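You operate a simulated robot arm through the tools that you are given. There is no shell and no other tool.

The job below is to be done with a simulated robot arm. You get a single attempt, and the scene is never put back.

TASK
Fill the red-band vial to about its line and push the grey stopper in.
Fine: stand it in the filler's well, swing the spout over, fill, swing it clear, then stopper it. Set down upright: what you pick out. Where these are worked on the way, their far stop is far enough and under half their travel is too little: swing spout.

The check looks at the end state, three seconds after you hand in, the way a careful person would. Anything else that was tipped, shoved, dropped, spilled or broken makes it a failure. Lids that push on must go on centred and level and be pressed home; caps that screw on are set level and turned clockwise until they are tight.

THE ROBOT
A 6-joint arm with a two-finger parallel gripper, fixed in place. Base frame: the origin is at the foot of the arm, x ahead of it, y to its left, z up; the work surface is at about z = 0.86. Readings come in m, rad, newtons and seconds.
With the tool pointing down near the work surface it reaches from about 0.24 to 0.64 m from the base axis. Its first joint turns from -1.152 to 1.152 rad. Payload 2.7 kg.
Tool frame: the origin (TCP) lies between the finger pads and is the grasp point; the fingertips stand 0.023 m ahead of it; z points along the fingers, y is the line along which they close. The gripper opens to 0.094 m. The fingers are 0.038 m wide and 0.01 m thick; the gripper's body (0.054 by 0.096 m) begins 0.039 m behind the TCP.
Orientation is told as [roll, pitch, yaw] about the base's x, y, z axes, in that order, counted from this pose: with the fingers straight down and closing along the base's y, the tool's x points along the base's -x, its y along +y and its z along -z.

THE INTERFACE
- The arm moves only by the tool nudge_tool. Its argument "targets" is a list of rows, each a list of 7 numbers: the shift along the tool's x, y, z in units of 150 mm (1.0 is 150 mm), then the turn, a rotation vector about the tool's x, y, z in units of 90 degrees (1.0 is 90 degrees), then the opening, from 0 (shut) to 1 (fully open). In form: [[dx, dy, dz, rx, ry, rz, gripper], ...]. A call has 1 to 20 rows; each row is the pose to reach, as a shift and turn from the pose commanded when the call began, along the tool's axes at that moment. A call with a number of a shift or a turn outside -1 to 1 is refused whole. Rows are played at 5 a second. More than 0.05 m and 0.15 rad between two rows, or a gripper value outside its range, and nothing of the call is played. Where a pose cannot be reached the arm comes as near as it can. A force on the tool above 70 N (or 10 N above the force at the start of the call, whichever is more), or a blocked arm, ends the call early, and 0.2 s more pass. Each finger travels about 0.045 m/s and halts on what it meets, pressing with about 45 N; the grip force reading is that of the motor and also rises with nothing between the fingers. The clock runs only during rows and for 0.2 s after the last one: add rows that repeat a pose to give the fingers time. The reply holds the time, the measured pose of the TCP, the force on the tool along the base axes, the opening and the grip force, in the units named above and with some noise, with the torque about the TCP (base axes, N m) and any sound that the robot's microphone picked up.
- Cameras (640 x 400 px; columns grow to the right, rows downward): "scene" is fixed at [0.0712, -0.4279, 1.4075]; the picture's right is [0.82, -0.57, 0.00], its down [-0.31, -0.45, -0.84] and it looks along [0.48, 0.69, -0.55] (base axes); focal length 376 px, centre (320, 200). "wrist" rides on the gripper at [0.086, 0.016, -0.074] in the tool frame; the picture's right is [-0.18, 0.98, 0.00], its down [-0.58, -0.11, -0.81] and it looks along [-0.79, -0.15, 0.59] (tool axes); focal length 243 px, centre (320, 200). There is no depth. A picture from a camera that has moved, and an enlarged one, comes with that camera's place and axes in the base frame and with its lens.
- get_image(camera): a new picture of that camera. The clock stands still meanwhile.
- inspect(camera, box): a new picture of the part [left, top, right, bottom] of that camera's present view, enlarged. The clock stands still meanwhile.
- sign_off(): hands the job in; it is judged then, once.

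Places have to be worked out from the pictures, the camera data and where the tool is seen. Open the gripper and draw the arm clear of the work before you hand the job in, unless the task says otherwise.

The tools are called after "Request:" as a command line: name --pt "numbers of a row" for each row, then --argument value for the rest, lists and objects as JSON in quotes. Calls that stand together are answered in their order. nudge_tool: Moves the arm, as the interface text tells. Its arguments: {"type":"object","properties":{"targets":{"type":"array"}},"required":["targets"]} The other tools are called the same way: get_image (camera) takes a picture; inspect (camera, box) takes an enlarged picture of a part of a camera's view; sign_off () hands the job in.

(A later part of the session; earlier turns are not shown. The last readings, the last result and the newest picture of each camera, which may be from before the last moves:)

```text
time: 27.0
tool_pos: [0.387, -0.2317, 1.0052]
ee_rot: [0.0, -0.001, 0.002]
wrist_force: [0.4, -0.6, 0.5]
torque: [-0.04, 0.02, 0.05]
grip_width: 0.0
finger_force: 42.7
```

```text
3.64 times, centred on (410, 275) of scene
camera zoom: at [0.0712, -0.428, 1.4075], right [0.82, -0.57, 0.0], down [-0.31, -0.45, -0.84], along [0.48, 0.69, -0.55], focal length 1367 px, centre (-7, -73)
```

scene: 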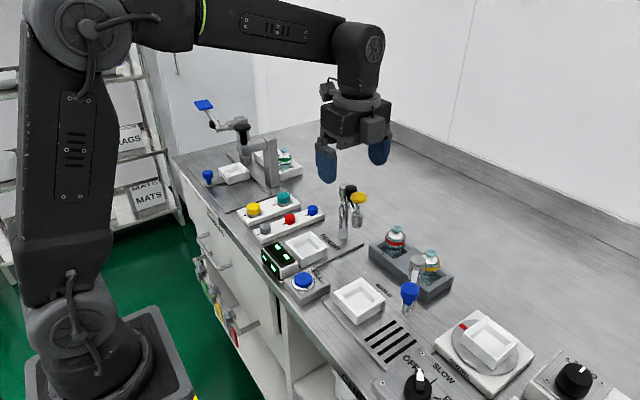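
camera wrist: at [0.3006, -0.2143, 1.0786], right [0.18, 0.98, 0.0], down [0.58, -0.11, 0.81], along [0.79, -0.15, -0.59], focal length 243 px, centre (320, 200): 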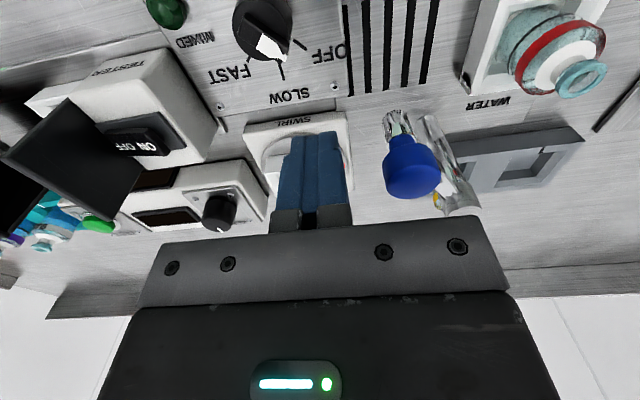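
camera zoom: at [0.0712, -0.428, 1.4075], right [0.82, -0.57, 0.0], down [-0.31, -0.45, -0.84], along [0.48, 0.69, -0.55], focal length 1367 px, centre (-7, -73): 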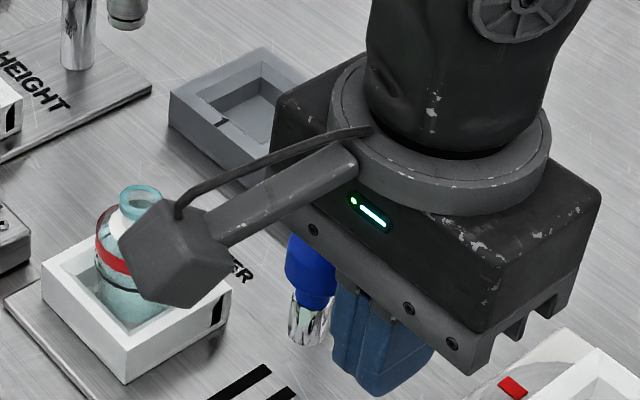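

The closed fingers are beside the knob. I push in +y in small steps, first part of the way.

Request:
nudge_tool --pt "0 0.08 0 0 0 0 0" --pt "0 0.14 0 0 0 0 0" --pt "0 0.2 0 0 0 0 0" --pt "0 0.26 0 0 0 0 0" --pt "0 0.32 0 0 0 0 0" --pt "0 0.38 0 0 0 0 0" --pt "0 0.44 0 0 0 0 0" --pt "0 0.5 0 0 0 0 0" --pt "0 0.5 0 0 0 0 0"

Request:
get_image --camera "wrist"

Request:
get_image --camera "scene"

```text
time: 29.0
tool_pos: [0.3863, -0.1567, 1.0055]
ee_rot: [0.0, -0.001, 0.001]
wrist_force: [-0.4, 0.4, 0.4]
torque: [-0.01, 0.0, -0.02]
grip_width: 0.0
finger_force: 42.9
```

```text
taken
camera wrist: at [0.3003, -0.1393, 1.0792], right [0.18, 0.98, 0.0], down [0.58, -0.11, 0.81], along [0.79, -0.15, -0.59], focal length 243 px, centre (320, 200)
```

wrist: 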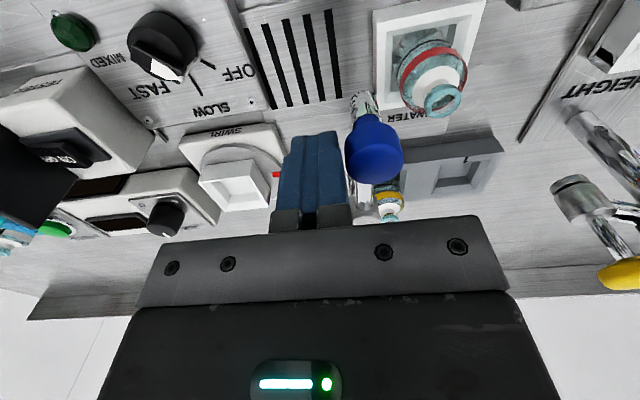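

```text
taken
```

scene: 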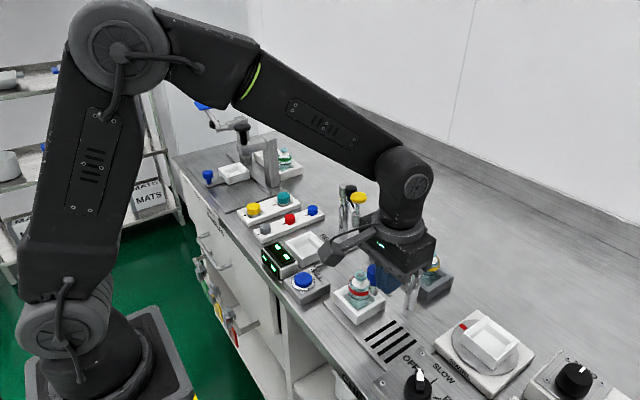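

The spout follows freely. I continue slowly towards its far stop over the vial.

Request:
nudge_tool --pt "0 0.05 0 0 0 0 0" --pt "0 0.1 0 0 0 0 0" --pt "0 0.15 0 0 0 0 0" --pt "0 0.2 0 0 0 0 0" --pt "0 0.25 0 0 0 0 0" --pt "0 0.29 0 0 0 0 0" --pt "0 0.32 0 0 0 0 0" --pt "0 0.32 0 0 0 0 0"

Request:
get_image --camera "wrist"

Request:
inspect --camera "scene" --box '[310, 220, 450, 330]'

```text
time: 30.8
tool_pos: [0.3874, -0.1077, 1.0058]
ee_rot: [-0.001, 0.0, 0.0]
wrist_force: [-0.7, 0.2, -0.1]
torque: [-0.01, -0.02, -0.01]
grip_width: 0.0
finger_force: 42.1
```

```text
taken
camera wrist: at [0.3003, -0.0915, 1.079], right [0.18, 0.98, 0.0], down [0.58, -0.11, 0.81], along [0.79, -0.15, -0.59], focal length 243 px, centre (320, 200)
```

wrist: 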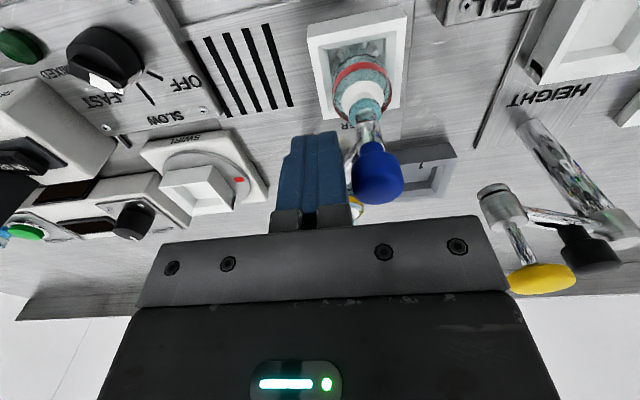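

```text
3.64 times, centred on (380, 275) of scene
camera zoom: at [0.0712, -0.4279, 1.4075], right [0.82, -0.57, 0.0], down [-0.31, -0.45, -0.84], along [0.48, 0.69, -0.55], focal length 1367 px, centre (102, -73)
```

zoom: 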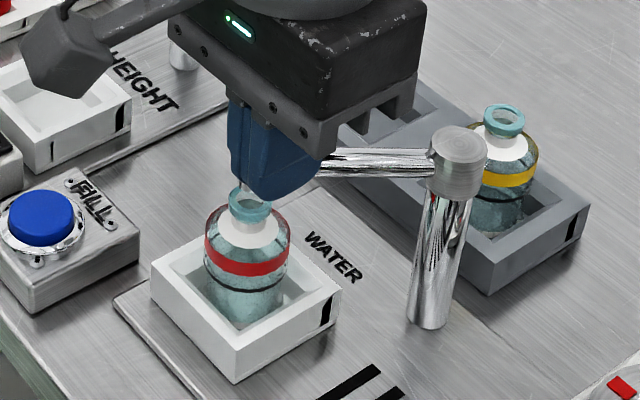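

The spout is nearly over the mouth with no stop force yet. I continue in tiny steps until it stops.

Request:
nudge_tool --pt "0 0.02 0 0 0 0 0" --pt "0 0.035 0 0 0 0 0" --pt "0 0.05 0 0 0 0 0" --pt "0 0.05 0 0 0 0 0"

Request:
inspect --camera "wrist" --box '[250, 0, 450, 220]'

Request:
inspect --camera "scene" --box '[330, 240, 410, 310]'

```text
time: 31.8
tool_pos: [0.3865, -0.105, 1.0068]
ee_rot: [-0.005, 0.001, 0.0]
wrist_force: [3.5, -41.5, -6.2]
torque: [-0.07, 0.06, -0.6]
grip_width: 0.0001
finger_force: 42.0
```

```text
1.82 times, centred on (350, 110) of wrist
camera zoom: at [0.3003, -0.0879, 1.0792], right [0.19, 0.98, 0.0], down [0.58, -0.11, 0.81], along [0.79, -0.15, -0.59], focal length 441 px, centre (266, 364)
```

zoom: 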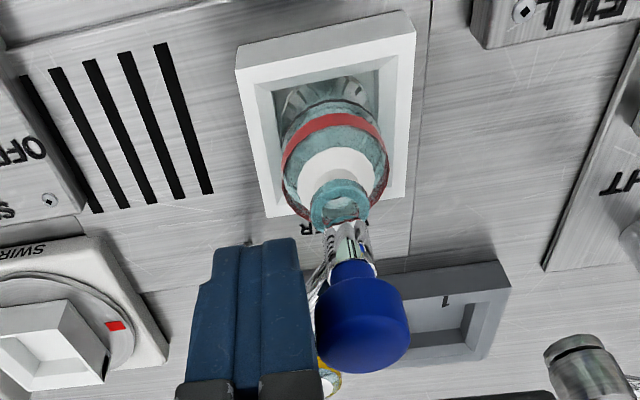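

```text
5.71 times, centred on (370, 275) of scene
camera zoom: at [0.0713, -0.4292, 1.4071], right [0.82, -0.57, 0.0], down [-0.31, -0.45, -0.84], along [0.48, 0.69, -0.55], focal length 2148 px, centre (34, -229)
```

zoom: 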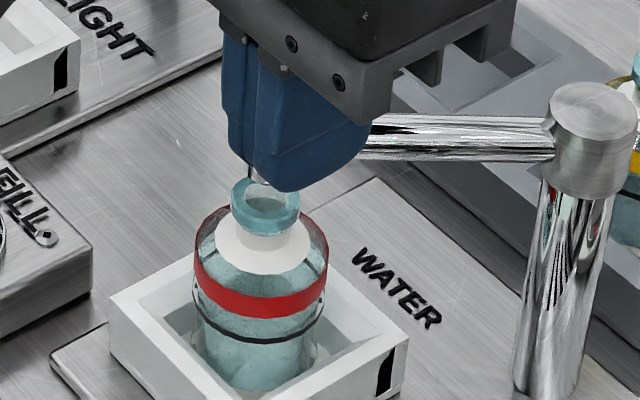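

The -41 N means the far stop is reached. I back off in -y, rise, and check where the nozzle sits over the mouth.

Request:
nudge_tool --pt "0 -0.03 0 0 0 0 0" --pt "0 -0.1 0 0 0 0 0" --pt "0 -0.25 0 0 0 0 0" --pt "0 -0.4 0 0 0 0 0" --pt "0 -0.4 -0.2 0 0 0 0" --pt "0 -0.4 -0.4 0 0 0 0" --pt "0 -0.4 -0.4 0 0 0 0"

Request:
inspect --camera "wrist" --box '[250, 0, 490, 180]'

Request:
inspect --camera "scene" --box '[330, 240, 410, 310]'

```text
time: 33.4
tool_pos: [0.3874, -0.1618, 1.0662]
ee_rot: [0.002, 0.0, 0.0]
wrist_force: [0.3, -0.6, 0.1]
torque: [0.01, -0.01, 0.0]
grip_width: 0.0
finger_force: 42.4
```

```text
2.22 times, centred on (370, 90) of wrist
camera zoom: at [0.3003, -0.1449, 1.1403], right [0.18, 0.98, 0.0], down [0.58, -0.11, 0.81], along [0.79, -0.15, -0.59], focal length 539 px, centre (209, 444)
```

zoom: 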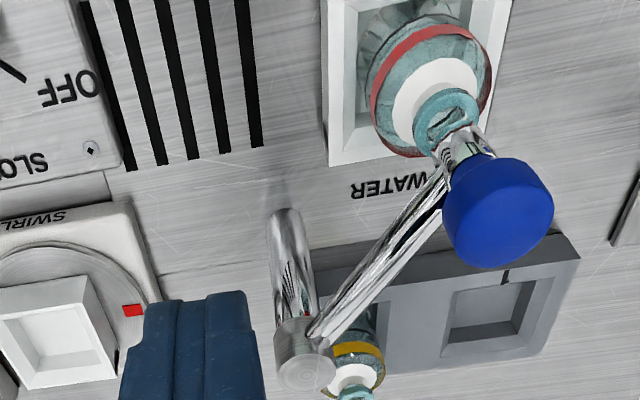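

```text
5.71 times, centred on (370, 275) of scene
camera zoom: at [0.0712, -0.4279, 1.4075], right [0.82, -0.57, 0.0], down [-0.31, -0.45, -0.84], along [0.48, 0.69, -0.55], focal length 2148 px, centre (34, -229)
```

zoom: 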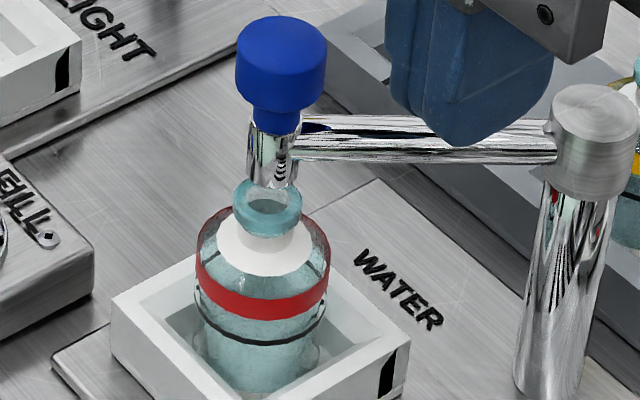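

I zoom in further to judge how the nozzle sits over the mouth.

Request:
inspect --camera "wrist" --box '[395, 25, 475, 85]'

Request:
inspect --camera "scene" --box '[350, 240, 395, 300]'

```text
6.67 times, centred on (435, 55) of wrist
camera zoom: at [0.3003, -0.1449, 1.1403], right [0.18, 0.98, 0.0], down [0.58, -0.11, 0.81], along [0.79, -0.15, -0.59], focal length 1618 px, centre (-447, 1167)
```

zoom: 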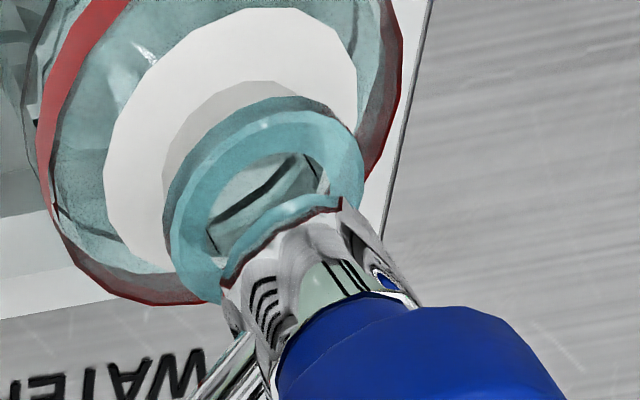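

```text
6.67 times, centred on (372, 270) of scene
camera zoom: at [0.0712, -0.4279, 1.4075], right [0.82, -0.57, 0.0], down [-0.31, -0.45, -0.84], along [0.48, 0.69, -0.55], focal length 2506 px, centre (-30, -267)
```

zoom: 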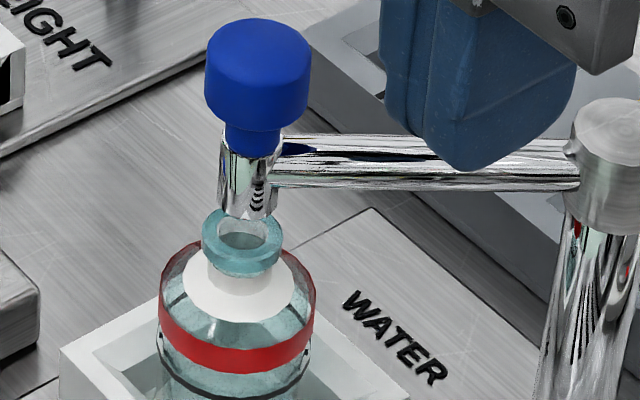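

The nozzle is within about 2 mm of the mouth's centre with a gap of about 1 cm. The FILL button is at about (0.339, 0.0125), top z≈0.89, so I move over it now.

Request:
nudge_tool --pt "0.08 0.2 0 0 0 0 0" --pt "0.15 0.4 0 0 0 0 0" --pt "0.22 0.6 0 0 0 0 0" --pt "0.28 0.8 0 0 0 0 0" --pt "0.32 1.0 0 0 0 0 0" --pt "0.32 1.0 0 0 0 0 0"

Request:
nudge_tool --pt "0 0.16 0.1 0 0 0 0" --pt "0 0.16 0.35 0 0 0 0" --pt "0 0.16 0.6 0 0 0 0" --pt "0 0.16 0.8 0 0 0 0" --pt "0 0.16 0.8 0 0 0 0"

Request:
get_image --camera "wrist"

Request:
inspect --camera "scene" --box '[240, 210, 410, 320]'

```text
time: 34.8
tool_pos: [0.3372, -0.0112, 1.0648]
ee_rot: [0.0, 0.001, 0.0]
wrist_force: [-0.1, 0.2, -0.7]
torque: [0.03, 0.01, -0.01]
grip_width: 0.0002
finger_force: 42.2
```

```text
time: 36.0
tool_pos: [0.3398, 0.0142, 0.9446]
ee_rot: [0.0, 0.0, 0.001]
wrist_force: [-0.4, -0.7, -0.2]
torque: [0.01, 0.01, 0.01]
grip_width: 0.0
finger_force: 42.1
```

```text
taken
camera wrist: at [0.253, 0.0301, 1.0178], right [0.18, 0.98, 0.0], down [0.58, -0.11, 0.81], along [0.79, -0.15, -0.59], focal length 243 px, centre (320, 200)
```

wrist: 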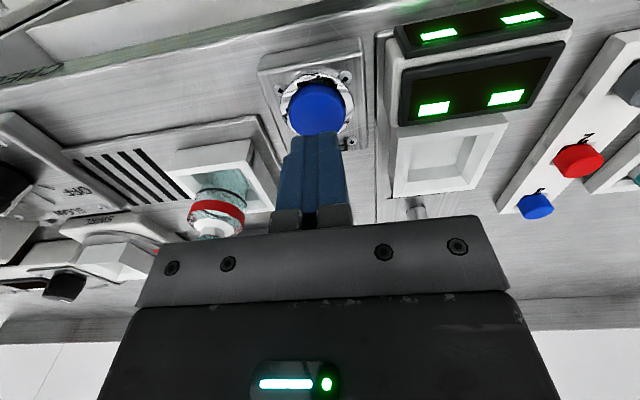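

```text
3.64 times, centred on (325, 265) of scene
camera zoom: at [0.0712, -0.4279, 1.4075], right [0.82, -0.57, 0.0], down [-0.31, -0.45, -0.84], along [0.48, 0.69, -0.55], focal length 1367 px, centre (302, -36)
```

zoom: 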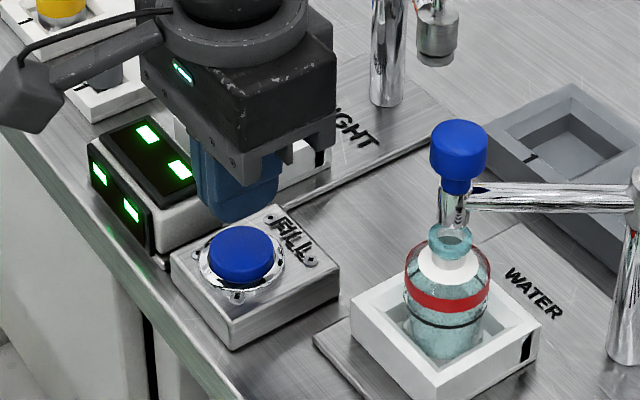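

The fingertips are above the button, which I refine to about (0.335, 0.013). I move to just above it without touching.

Request:
nudge_tool --pt "0.03 -0.008 0.08 0 0 0 0" --pt "0.03 -0.008 0.15 0 0 0 0" --pt "0.03 -0.008 0.15 0 0 0 0"

Request:
inspect --camera "scene" --box '[270, 240, 410, 320]'

Request:
inspect --camera "wrist" --box '[160, 40, 400, 240]'

```text
time: 36.8
tool_pos: [0.3349, 0.0124, 0.924]
ee_rot: [-0.001, 0.0, 0.001]
wrist_force: [0.0, -0.9, 0.1]
torque: [0.01, -0.04, 0.01]
grip_width: 0.0
finger_force: 41.7
```

```text
4.57 times, centred on (340, 280) of scene
camera zoom: at [0.0712, -0.4279, 1.4075], right [0.82, -0.57, 0.0], down [-0.31, -0.45, -0.84], along [0.48, 0.69, -0.55], focal length 1718 px, centre (229, -166)
```

zoom: 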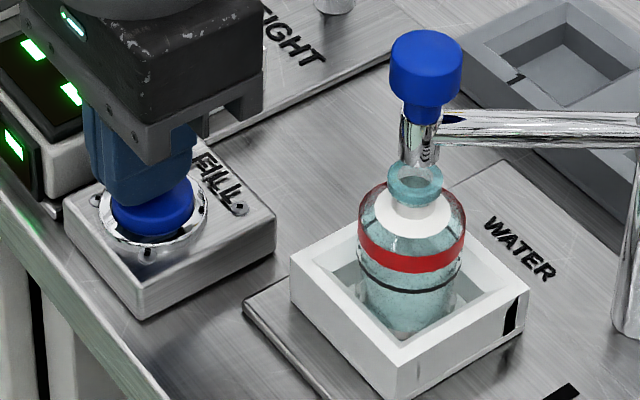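

```text
2.00 times, centred on (280, 140) of wrist
camera zoom: at [0.2483, 0.0287, 0.9961], right [0.18, 0.98, 0.0], down [0.58, -0.11, 0.81], along [0.79, -0.15, -0.59], focal length 485 px, centre (400, 320)
```

zoom: 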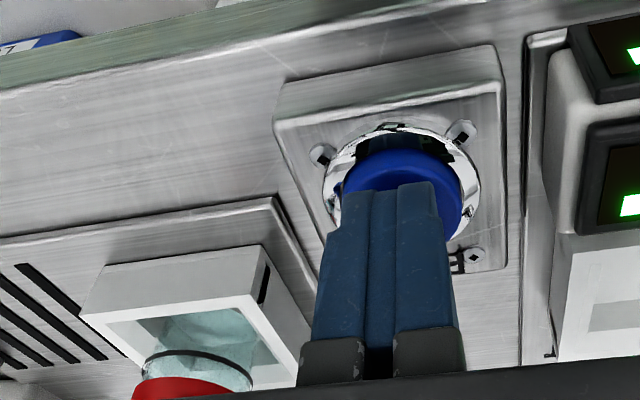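

The tips are just above the button. I probe down for contact, going about 9 mm, then come straight back up and look at the sound, force and water level.

Request:
nudge_tool --pt "0 0 0.03 0 0 0 0" --pt "0 0 0.06 0 0 0 0" --pt "0 0 0.0 0 0 0 0"

Request:
inspect --camera "scene" --box '[330, 240, 410, 320]'

```text
time: 37.6
tool_pos: [0.335, 0.0118, 0.9237]
ee_rot: [0.001, 0.0, -0.001]
wrist_force: [0.4, 0.2, 0.4]
torque: [-0.03, -0.02, 0.01]
grip_width: 0.0
finger_force: 42.3
heard: click
```

```text
5.00 times, centred on (370, 280) of scene
camera zoom: at [0.0712, -0.4279, 1.4075], right [0.82, -0.57, 0.0], down [-0.31, -0.45, -0.84], along [0.48, 0.69, -0.55], focal length 1879 px, centre (70, -200)
```

zoom: 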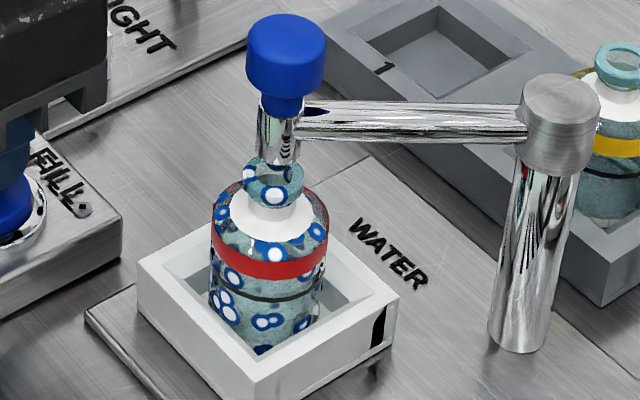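

A click was heard and the vial's look has changed, with blue-white spots as if water is entering. I let a single row pass without moving to see whether the flow goes on.

Request:
nudge_tool --pt "0 0 0 0 0 0 0"

Request:
inspect --camera "scene" --box '[340, 255, 400, 315]'

Request:
get_image --camera "wrist"

```text
time: 38.0
tool_pos: [0.3344, 0.0128, 0.9234]
ee_rot: [-0.001, 0.002, 0.0]
wrist_force: [0.1, -1.5, 0.3]
torque: [-0.01, -0.02, 0.0]
grip_width: 0.0001
finger_force: 42.3
```

```text
6.67 times, centred on (370, 285) of scene
camera zoom: at [0.0712, -0.4279, 1.4075], right [0.82, -0.57, 0.0], down [-0.31, -0.45, -0.84], along [0.48, 0.69, -0.55], focal length 2506 px, centre (-13, -367)
```

zoom: 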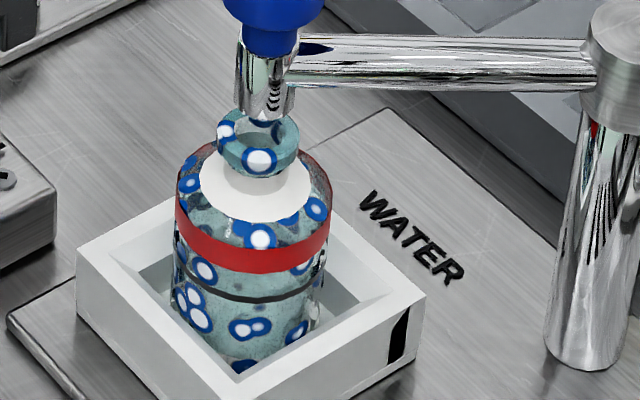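

```text
taken
camera wrist: at [0.2482, 0.0287, 0.9966], right [0.18, 0.98, 0.0], down [0.58, -0.11, 0.81], along [0.79, -0.15, -0.59], focal length 243 px, centre (320, 200)
```

wrist: 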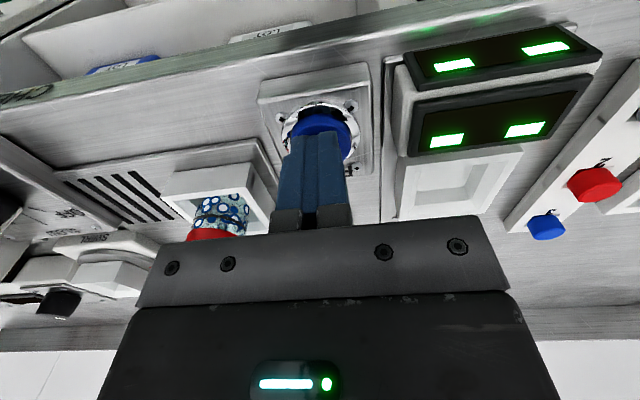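

The flow seems to have stopped, since nothing changed over this row. I look closer at the vial from both cameras to find a water level.

Request:
inspect --camera "scene" --box '[355, 268, 390, 303]'

Request:
inspect --camera "wrist" --box '[160, 130, 280, 250]'

Request:
inspect --camera "scene" --box '[240, 235, 320, 310]'

```text
11.43 times, centred on (372, 286) of scene
camera zoom: at [0.0712, -0.4279, 1.4075], right [0.82, -0.57, 0.0], down [-0.31, -0.45, -0.84], along [0.48, 0.69, -0.55], focal length 4295 px, centre (-280, -777)
```

zoom: 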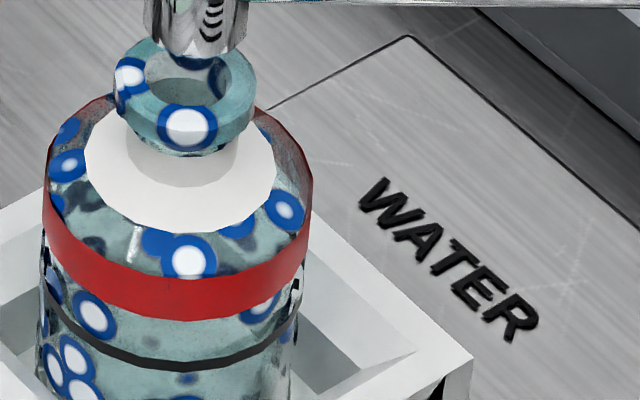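

```text
3.33 times, centred on (220, 190) of wrist
camera zoom: at [0.2482, 0.0287, 0.9966], right [0.18, 0.98, 0.0], down [0.58, -0.11, 0.81], along [0.79, -0.15, -0.59], focal length 809 px, centre (653, 233)
```

zoom: 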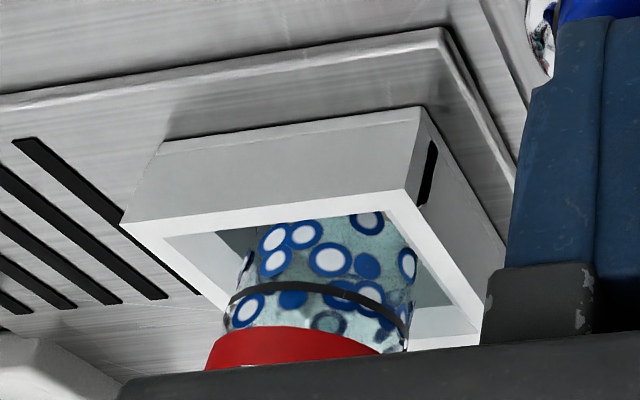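

```text
5.33 times, centred on (280, 272) of scene
camera zoom: at [0.0712, -0.4279, 1.4075], right [0.82, -0.57, 0.0], down [-0.31, -0.45, -0.84], along [0.48, 0.69, -0.55], focal length 2004 px, centre (533, -187)
```

zoom: 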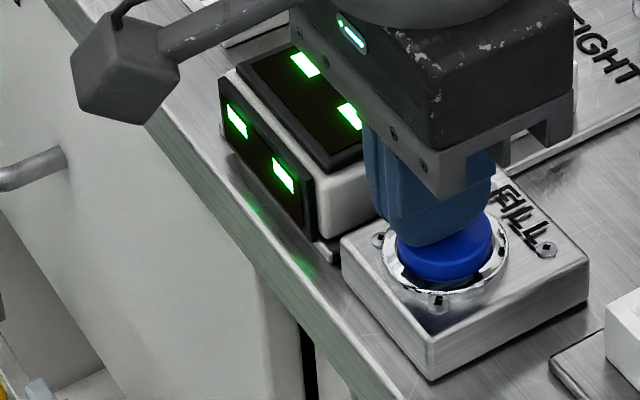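

The spots cover all of the vial's glass, so I can't read the level from here. I move the arm so the wrist camera gets a clear, closer side view.

Request:
nudge_tool --pt "0 0 -0.2 0 0 0 0" --pt "0.15 0 -0.45 0 0 0 0" --pt "0.25 -0.2 -0.53 0 0 0 0" --pt "0.25 -0.45 -0.53 0 0 0 0" --pt "0.25 -0.7 -0.53 0 0 0 0" --pt "0.25 -1.0 -0.53 0 0 0 0" --pt "0.25 -1.0 -0.53 0 0 0 0"

Request:
get_image --camera "wrist"

Request:
inspect --camera "wrist" --box '[350, 80, 470, 215]'

Request:
inspect --camera "scene" --box '[340, 255, 400, 315]'

```text
time: 39.6
tool_pos: [0.2958, -0.1394, 1.0032]
ee_rot: [0.0, 0.0, -0.001]
wrist_force: [-0.3, 0.3, 0.0]
torque: [0.03, -0.03, 0.01]
grip_width: 0.0
finger_force: 41.6
```

```text
taken
camera wrist: at [0.2093, -0.1225, 1.0759], right [0.18, 0.98, 0.0], down [0.58, -0.11, 0.81], along [0.79, -0.15, -0.59], focal length 243 px, centre (320, 200)
```

wrist: 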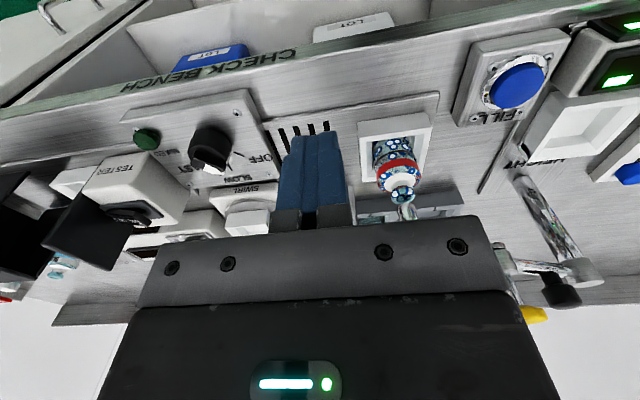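

```text
2.96 times, centred on (410, 148) of wrist
camera zoom: at [0.2093, -0.1225, 1.0759], right [0.18, 0.98, 0.0], down [0.58, -0.11, 0.81], along [0.79, -0.15, -0.59], focal length 719 px, centre (53, 356)
```

zoom: 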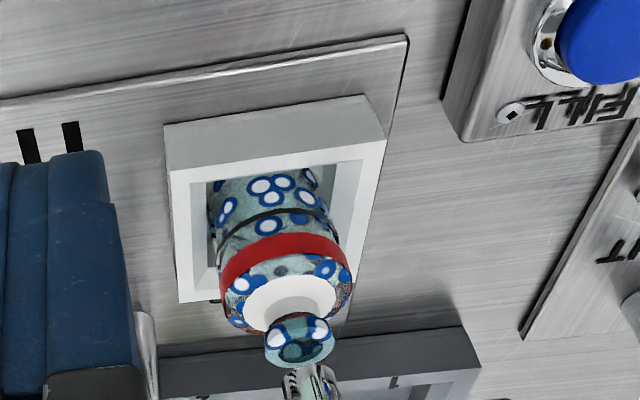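

```text
6.67 times, centred on (370, 285) of scene
camera zoom: at [0.0712, -0.428, 1.4075], right [0.82, -0.57, 0.0], down [-0.31, -0.45, -0.84], along [0.48, 0.69, -0.55], focal length 2506 px, centre (-13, -367)
```

zoom: 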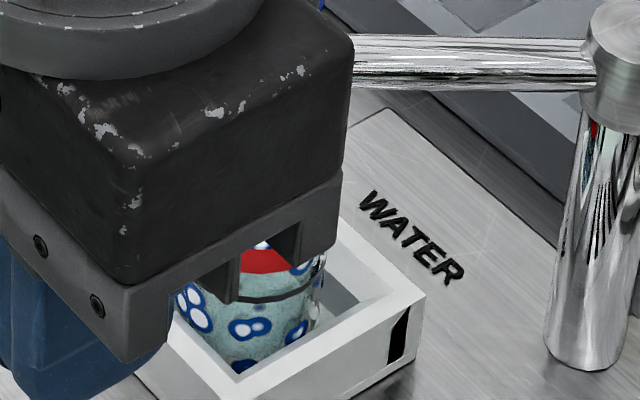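

I zoom in more on the vial's body and mouth to look for a water surface.

Request:
inspect --camera "wrist" --box '[365, 130, 425, 210]'

Request:
inspect --camera "scene" --box '[400, 240, 460, 300]'

```text
5.00 times, centred on (395, 170) of wrist
camera zoom: at [0.2093, -0.1225, 1.0759], right [0.18, 0.98, 0.0], down [0.58, -0.11, 0.81], along [0.79, -0.15, -0.59], focal length 1213 px, centre (-55, 350)
```

zoom: 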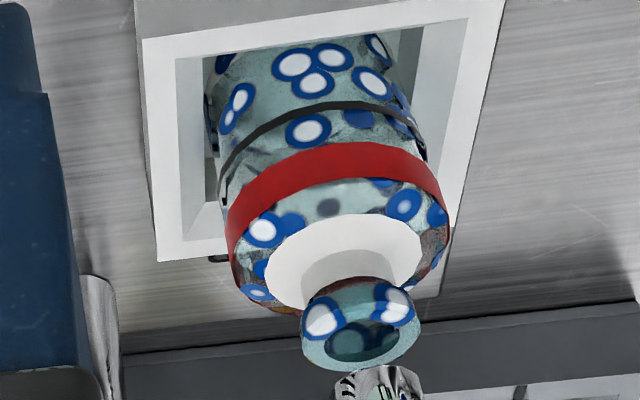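

```text
6.67 times, centred on (430, 270) of scene
camera zoom: at [0.0712, -0.428, 1.4075], right [0.82, -0.57, 0.0], down [-0.31, -0.45, -0.84], along [0.48, 0.69, -0.55], focal length 2506 px, centre (-413, -267)
```

zoom: 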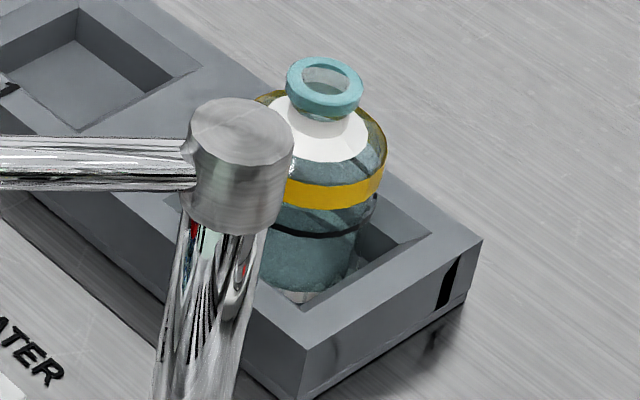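

To compare like for like, I return to the pose of my pre-fill pictures and take the same enlarged views.

Request:
nudge_tool --pt "0 0 -0.2 0 0 0 0" --pt "0 -0.1 -0.42 0 0 0 0" --pt "-0.2 -0.149 -0.42 0 0 0 0" --pt "-0.4 -0.149 -0.42 0 0 0 0" --pt "-0.611 -0.149 -0.42 0 0 0 0" --pt "-0.611 -0.149 -0.42 0 0 0 0"

Request:
inspect --camera "wrist" --box '[395, 25, 475, 85]'

Request:
inspect --camera "scene" --box '[350, 240, 395, 300]'

Request:
inspect --camera "wrist" --box '[380, 0, 460, 60]'

```text
time: 41.0
tool_pos: [0.3882, -0.16, 1.0663]
ee_rot: [-0.001, 0.0, 0.0]
wrist_force: [-0.9, -0.5, 1.0]
torque: [0.0, 0.04, -0.04]
grip_width: 0.0
finger_force: 42.9
```

```text
6.67 times, centred on (435, 55) of wrist
camera zoom: at [0.3016, -0.1438, 1.1397], right [0.18, 0.98, 0.0], down [0.58, -0.11, 0.81], along [0.79, -0.15, -0.59], focal length 1618 px, centre (-447, 1167)
```

zoom: 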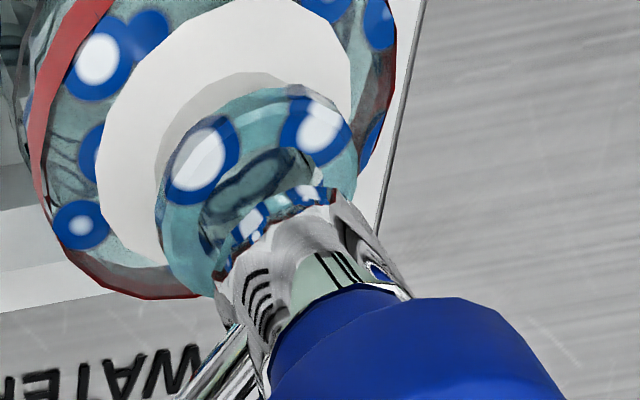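

```text
6.67 times, centred on (372, 270) of scene
camera zoom: at [0.0712, -0.4279, 1.4075], right [0.82, -0.57, 0.0], down [-0.31, -0.45, -0.84], along [0.48, 0.69, -0.55], focal length 2506 px, centre (-30, -267)
```

zoom: 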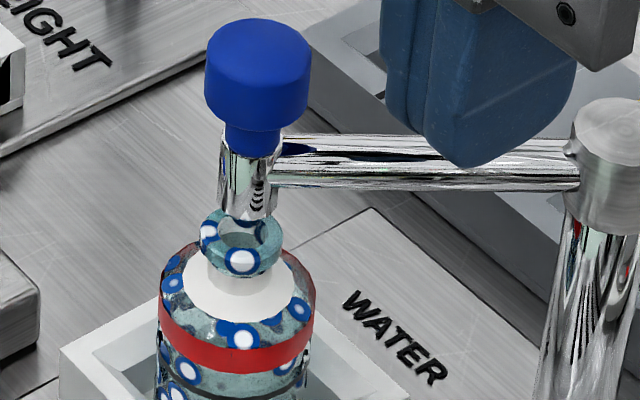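

```text
6.67 times, centred on (420, 30) of wrist
camera zoom: at [0.3016, -0.1438, 1.1397], right [0.18, 0.98, 0.0], down [0.58, -0.11, 0.81], along [0.79, -0.15, -0.59], focal length 1618 px, centre (-347, 1333)
```

zoom: 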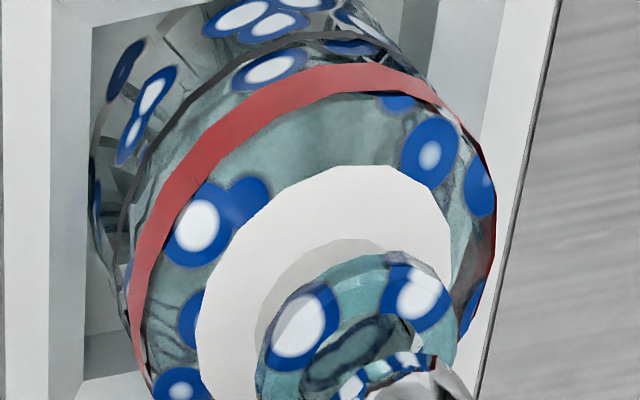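

I take the same scene crop as before the fill to compare the lower body.

Request:
inspect --camera "scene" --box '[330, 240, 410, 310]'

Request:
inspect --camera "scene" --box '[350, 275, 395, 310]'

Request:
inspect --camera "scene" --box '[250, 130, 310, 190]'

```text
5.71 times, centred on (370, 275) of scene
camera zoom: at [0.0712, -0.4279, 1.4075], right [0.82, -0.57, 0.0], down [-0.31, -0.45, -0.84], along [0.48, 0.69, -0.55], focal length 2148 px, centre (34, -229)
```

zoom: 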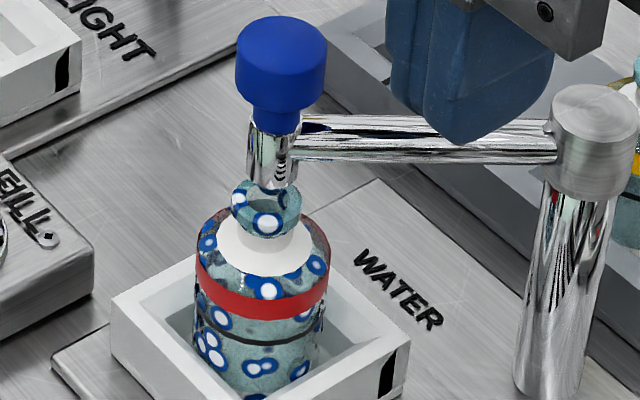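

```text
11.43 times, centred on (372, 292) of scene
camera zoom: at [0.0712, -0.4279, 1.4075], right [0.82, -0.57, 0.0], down [-0.31, -0.45, -0.84], along [0.48, 0.69, -0.55], focal length 4295 px, centre (-280, -857)
```

zoom: 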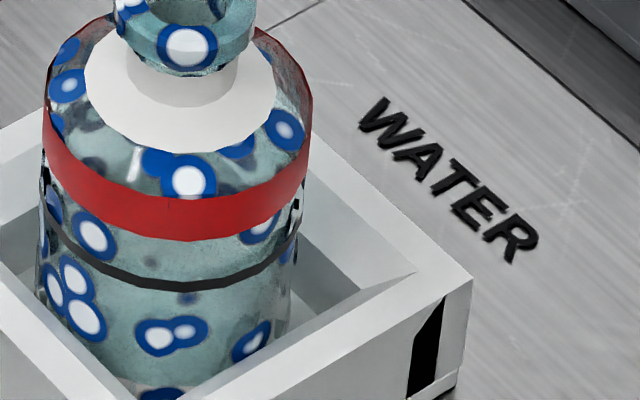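

```text
6.67 times, centred on (280, 160) of scene
camera zoom: at [0.0712, -0.4279, 1.4075], right [0.82, -0.57, 0.0], down [-0.31, -0.45, -0.84], along [0.48, 0.69, -0.55], focal length 2506 px, centre (587, 467)
```

zoom: 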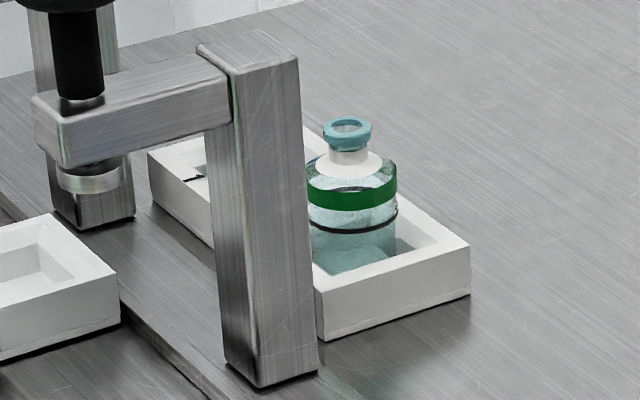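

I can't tell the level from these angles. I'll tilt the gripper so the wrist camera looks nearly horizontally at the vial from the side, staying well clear of it.

Request:
nudge_tool --pt "0.15 -0.06 0 0 -0.08 0 0" --pt "0.3 -0.127 0 0 -0.16 0 0" --pt "0.387 -0.127 0.15 0 -0.25 0 0" --pt "0.387 -0.127 0.35 0 -0.333 0 0" --pt "0.387 -0.127 0.55 0 -0.333 0 0" --pt "0.387 -0.127 0.68 0 -0.333 0 0" --pt "0.387 -0.127 0.68 0 -0.333 0 0"

Request:
get_image --camera "wrist"

```text
time: 42.6
tool_pos: [0.3308, -0.1799, 0.9634]
ee_rot: [0.0, -0.523, 0.0]
wrist_force: [0.4, 0.0, -0.2]
torque: [0.01, -0.01, 0.01]
grip_width: 0.0
finger_force: 42.2
```

```text
taken
camera wrist: at [0.2182, -0.1628, 0.9838], right [0.16, 0.98, 0.09], down [0.1, -0.11, 0.99], along [0.98, -0.15, -0.12], focal length 243 px, centre (320, 200)
```

wrist: 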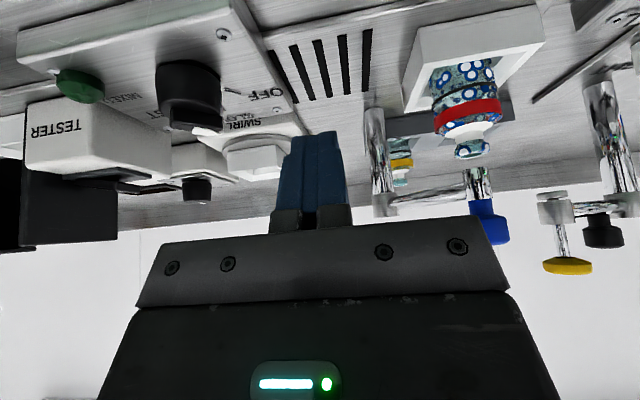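

This gives a good side view, and I enlarge it.

Request:
inspect --camera "wrist" --box '[420, 40, 520, 170]'

Request:
inspect --camera "wrist" --box '[435, 50, 495, 130]'

```text
3.08 times, centred on (470, 105) of wrist
camera zoom: at [0.2182, -0.1628, 0.9838], right [0.16, 0.98, 0.09], down [0.1, -0.11, 0.99], along [0.98, -0.15, -0.12], focal length 746 px, centre (-142, 492)
```

zoom: 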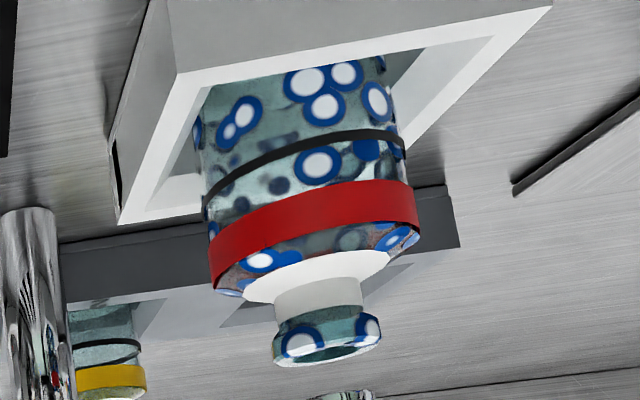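

```text
5.00 times, centred on (465, 90) of wrist
camera zoom: at [0.2182, -0.1628, 0.9838], right [0.16, 0.98, 0.09], down [0.1, -0.11, 0.99], along [0.98, -0.15, -0.12], focal length 1213 px, centre (-405, 750)
```

zoom: 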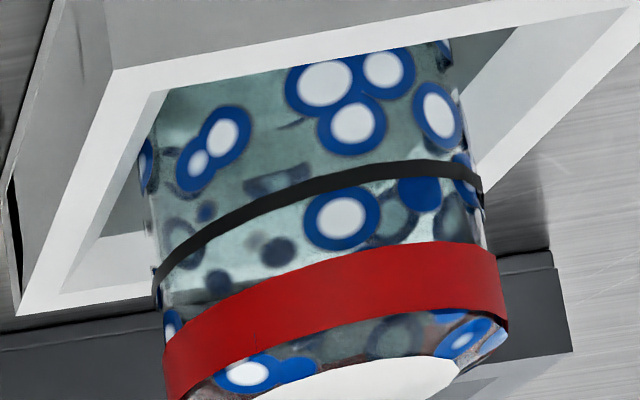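

The glass is clear and no water surface shows at the line, nor was any stream seen after release. FILL therefore most likely runs only while held, and little has gone in so far. I raise, un-tilt and go back to the button, so I can press, hold and watch.

Request:
nudge_tool --pt "-0.1 0 -0.17 0 0.08 0 0" --pt "-0.2 0 -0.35 0 0.16 0 0" --pt "-0.333 0 -0.577 0 0.25 0 0" --pt "-0.333 0.2 -0.577 0 0.333 0 0" --pt "-0.333 0.4 -0.577 0 0.333 0 0" --pt "-0.333 0.6 -0.577 0 0.333 0 0" --pt "-0.333 0.8 -0.577 0 0.333 0 0" --pt "-0.333 1.0 -0.577 0 0.333 0 0" --pt "-0.333 1.0 -0.577 0 0.333 0 0"

```text
time: 44.6
tool_pos: [0.3302, -0.03, 1.0646]
ee_rot: [0.0, 0.0, -0.001]
wrist_force: [0.2, 0.8, 0.2]
torque: [0.0, 0.0, 0.0]
grip_width: 0.0
finger_force: 42.4
```

The tool is level again. I go to just above the button.

Request:
nudge_tool --pt "-0.03 0.283 0.2 0 0 0 0" --pt "-0.03 0.283 0.45 0 0 0 0" --pt "-0.03 0.283 0.7 0 0 0 0" --pt "-0.03 0.283 0.937 0 0 0 0" --pt "-0.03 0.283 0.937 0 0 0 0"

Request:
inspect --camera "scene" --box '[330, 240, 410, 310]'

```text
refused: row 1 steps farther than a row can; nothing moved
```

```text
5.71 times, centred on (370, 275) of scene
camera zoom: at [0.0712, -0.4279, 1.4075], right [0.82, -0.57, 0.0], down [-0.31, -0.45, -0.84], along [0.48, 0.69, -0.55], focal length 2148 px, centre (34, -229)
```

zoom: 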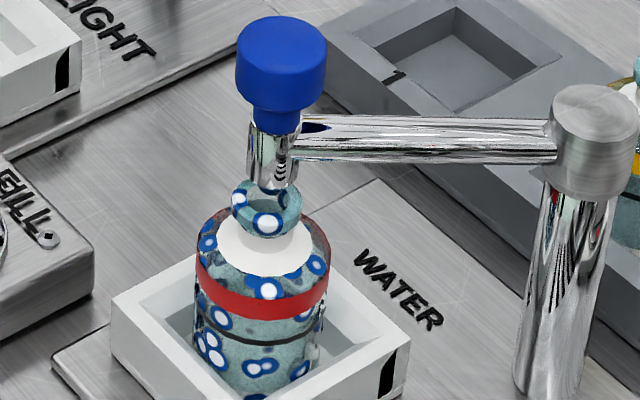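

The first step was too long, so I repeat the move with shorter ones.

Request:
nudge_tool --pt "-0.02 0.15 0.1 0 0 0 0" --pt "-0.03 0.283 0.25 0 0 0 0" --pt "-0.03 0.283 0.5 0 0 0 0" --pt "-0.03 0.283 0.75 0 0 0 0" --pt "-0.03 0.283 0.937 0 0 0 0" --pt "-0.03 0.283 0.937 0 0 0 0"

```text
time: 46.0
tool_pos: [0.3354, 0.0137, 0.9219]
ee_rot: [0.0, 0.001, -0.001]
wrist_force: [0.6, -0.2, 0.0]
torque: [-0.06, 0.03, 0.02]
grip_width: 0.0001
finger_force: 42.2
```

I now press and stay down for one row only, and take pictures while the button is held and the clock stands still.

Request:
nudge_tool --pt "0 0 0.045 0 0 0 0"

Request:
inspect --camera "scene" --box '[330, 240, 410, 310]'

Request:
inspect --camera "scene" --box '[350, 265, 395, 310]'

```text
time: 46.4
tool_pos: [0.3351, 0.0137, 0.9165]
ee_rot: [0.0, 0.001, -0.001]
wrist_force: [1.0, -0.1, 2.1]
torque: [0.0, 0.01, -0.04]
grip_width: 0.0
finger_force: 42.3
heard: click
```

```text
5.71 times, centred on (370, 275) of scene
camera zoom: at [0.0711, -0.428, 1.4075], right [0.82, -0.57, 0.0], down [-0.31, -0.45, -0.84], along [0.48, 0.69, -0.55], focal length 2148 px, centre (34, -229)
```

zoom: 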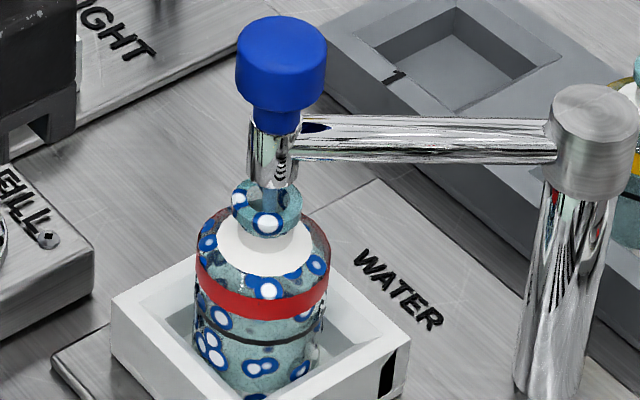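

```text
8.89 times, centred on (372, 288) of scene
camera zoom: at [0.0711, -0.428, 1.4075], right [0.82, -0.57, 0.0], down [-0.31, -0.45, -0.84], along [0.48, 0.69, -0.55], focal length 3341 px, centre (-147, -578)
```

zoom: 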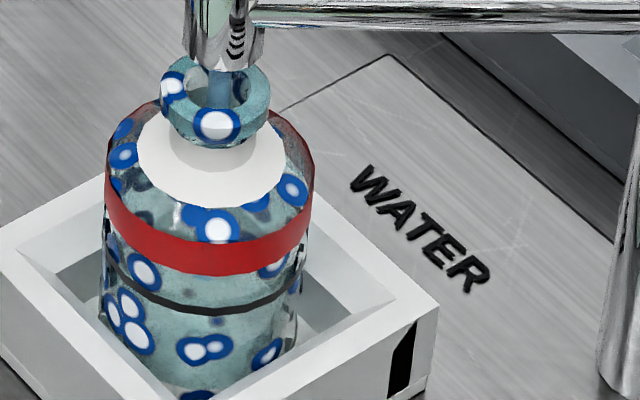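

A bluish stream now runs from the nozzle into the mouth while the button is held, so it is hold-to-fill and well aimed. I keep holding a moment more and watch the level.

Request:
nudge_tool --pt "0 0 0 0 0 0 0"

Request:
inspect --camera "scene" --box '[350, 265, 395, 310]'

Request:
inspect --camera "wrist" --box '[160, 130, 280, 250]'

```text
time: 46.8
tool_pos: [0.3356, 0.0141, 0.9165]
ee_rot: [0.0, 0.0, -0.001]
wrist_force: [0.6, -0.6, 1.8]
torque: [-0.01, -0.03, 0.0]
grip_width: 0.0
finger_force: 42.2
```

```text
8.89 times, centred on (372, 288) of scene
camera zoom: at [0.0712, -0.428, 1.4075], right [0.82, -0.57, 0.0], down [-0.31, -0.45, -0.84], along [0.48, 0.69, -0.55], focal length 3341 px, centre (-147, -578)
```

zoom: 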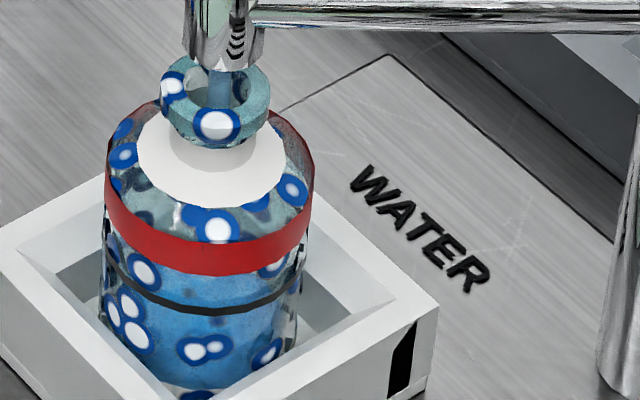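

```text
3.33 times, centred on (220, 190) of wrist
camera zoom: at [0.2489, 0.03, 0.9895], right [0.18, 0.98, 0.0], down [0.58, -0.11, 0.81], along [0.79, -0.15, -0.59], focal length 809 px, centre (653, 233)
```

zoom: 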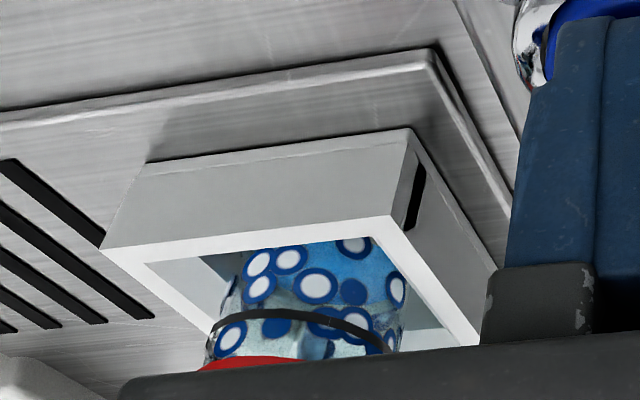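

The blue water has risen quickly and is now a little below the black line. I release at once.

Request:
nudge_tool --pt "0 0 -0.15 0 0 0 0"

Request:
inspect --camera "scene" --box '[350, 265, 395, 310]'

Request:
inspect --camera "wrist" --box '[160, 130, 280, 250]'

```text
time: 47.2
tool_pos: [0.3357, 0.0132, 0.9394]
ee_rot: [-0.001, 0.0, 0.0]
wrist_force: [-0.3, -0.3, 1.3]
torque: [0.0, 0.0, -0.04]
grip_width: 0.0
finger_force: 42.9
```

```text
8.89 times, centred on (372, 288) of scene
camera zoom: at [0.0712, -0.4279, 1.4075], right [0.82, -0.57, 0.0], down [-0.31, -0.45, -0.84], along [0.48, 0.69, -0.55], focal length 3341 px, centre (-147, -578)
```

zoom: 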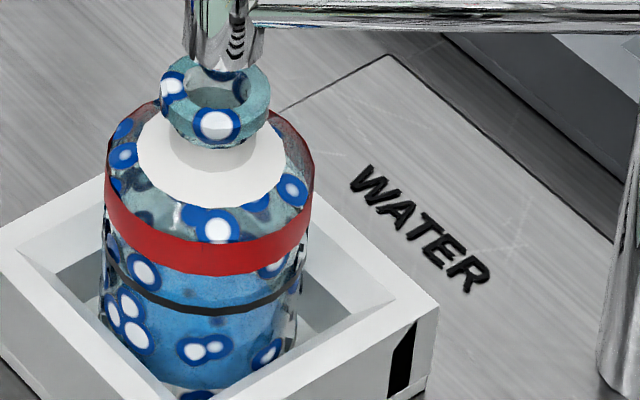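

```text
3.33 times, centred on (220, 190) of wrist
camera zoom: at [0.2489, 0.0301, 1.012], right [0.18, 0.98, 0.0], down [0.58, -0.11, 0.81], along [0.79, -0.15, -0.59], focal length 809 px, centre (653, 233)
```

zoom: 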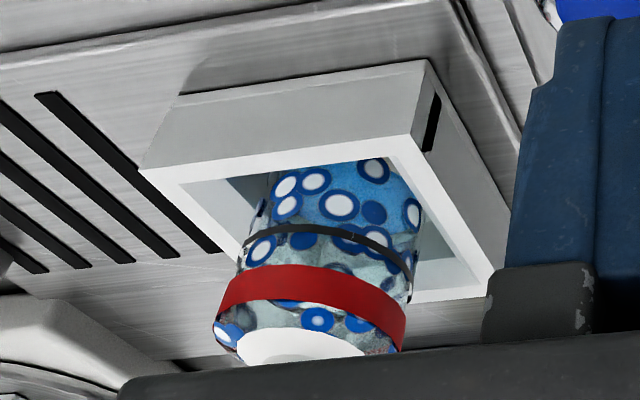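

The stream has stopped. I zoom in to compare the water's edge with the line.

Request:
inspect --camera "scene" --box '[358, 280, 388, 310]'

Request:
inspect --camera "wrist" --box '[225, 170, 295, 240]'

```text
13.33 times, centred on (373, 295) of scene
camera zoom: at [0.0712, -0.4279, 1.4075], right [0.82, -0.57, 0.0], down [-0.31, -0.45, -0.84], along [0.48, 0.69, -0.55], focal length 5011 px, centre (-387, -1067)
```

zoom: 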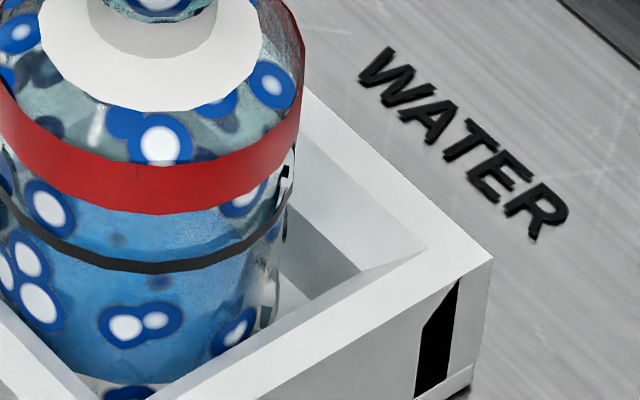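

```text
5.71 times, centred on (260, 205) of wrist
camera zoom: at [0.2489, 0.0301, 1.012], right [0.18, 0.98, 0.0], down [0.58, -0.11, 0.81], along [0.79, -0.15, -0.59], focal length 1386 px, centre (663, 171)
```

zoom: 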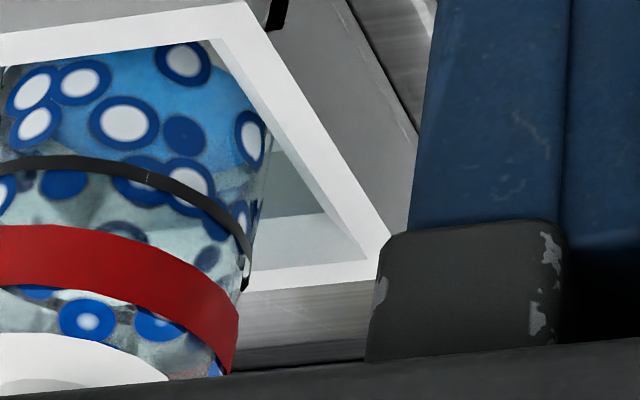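

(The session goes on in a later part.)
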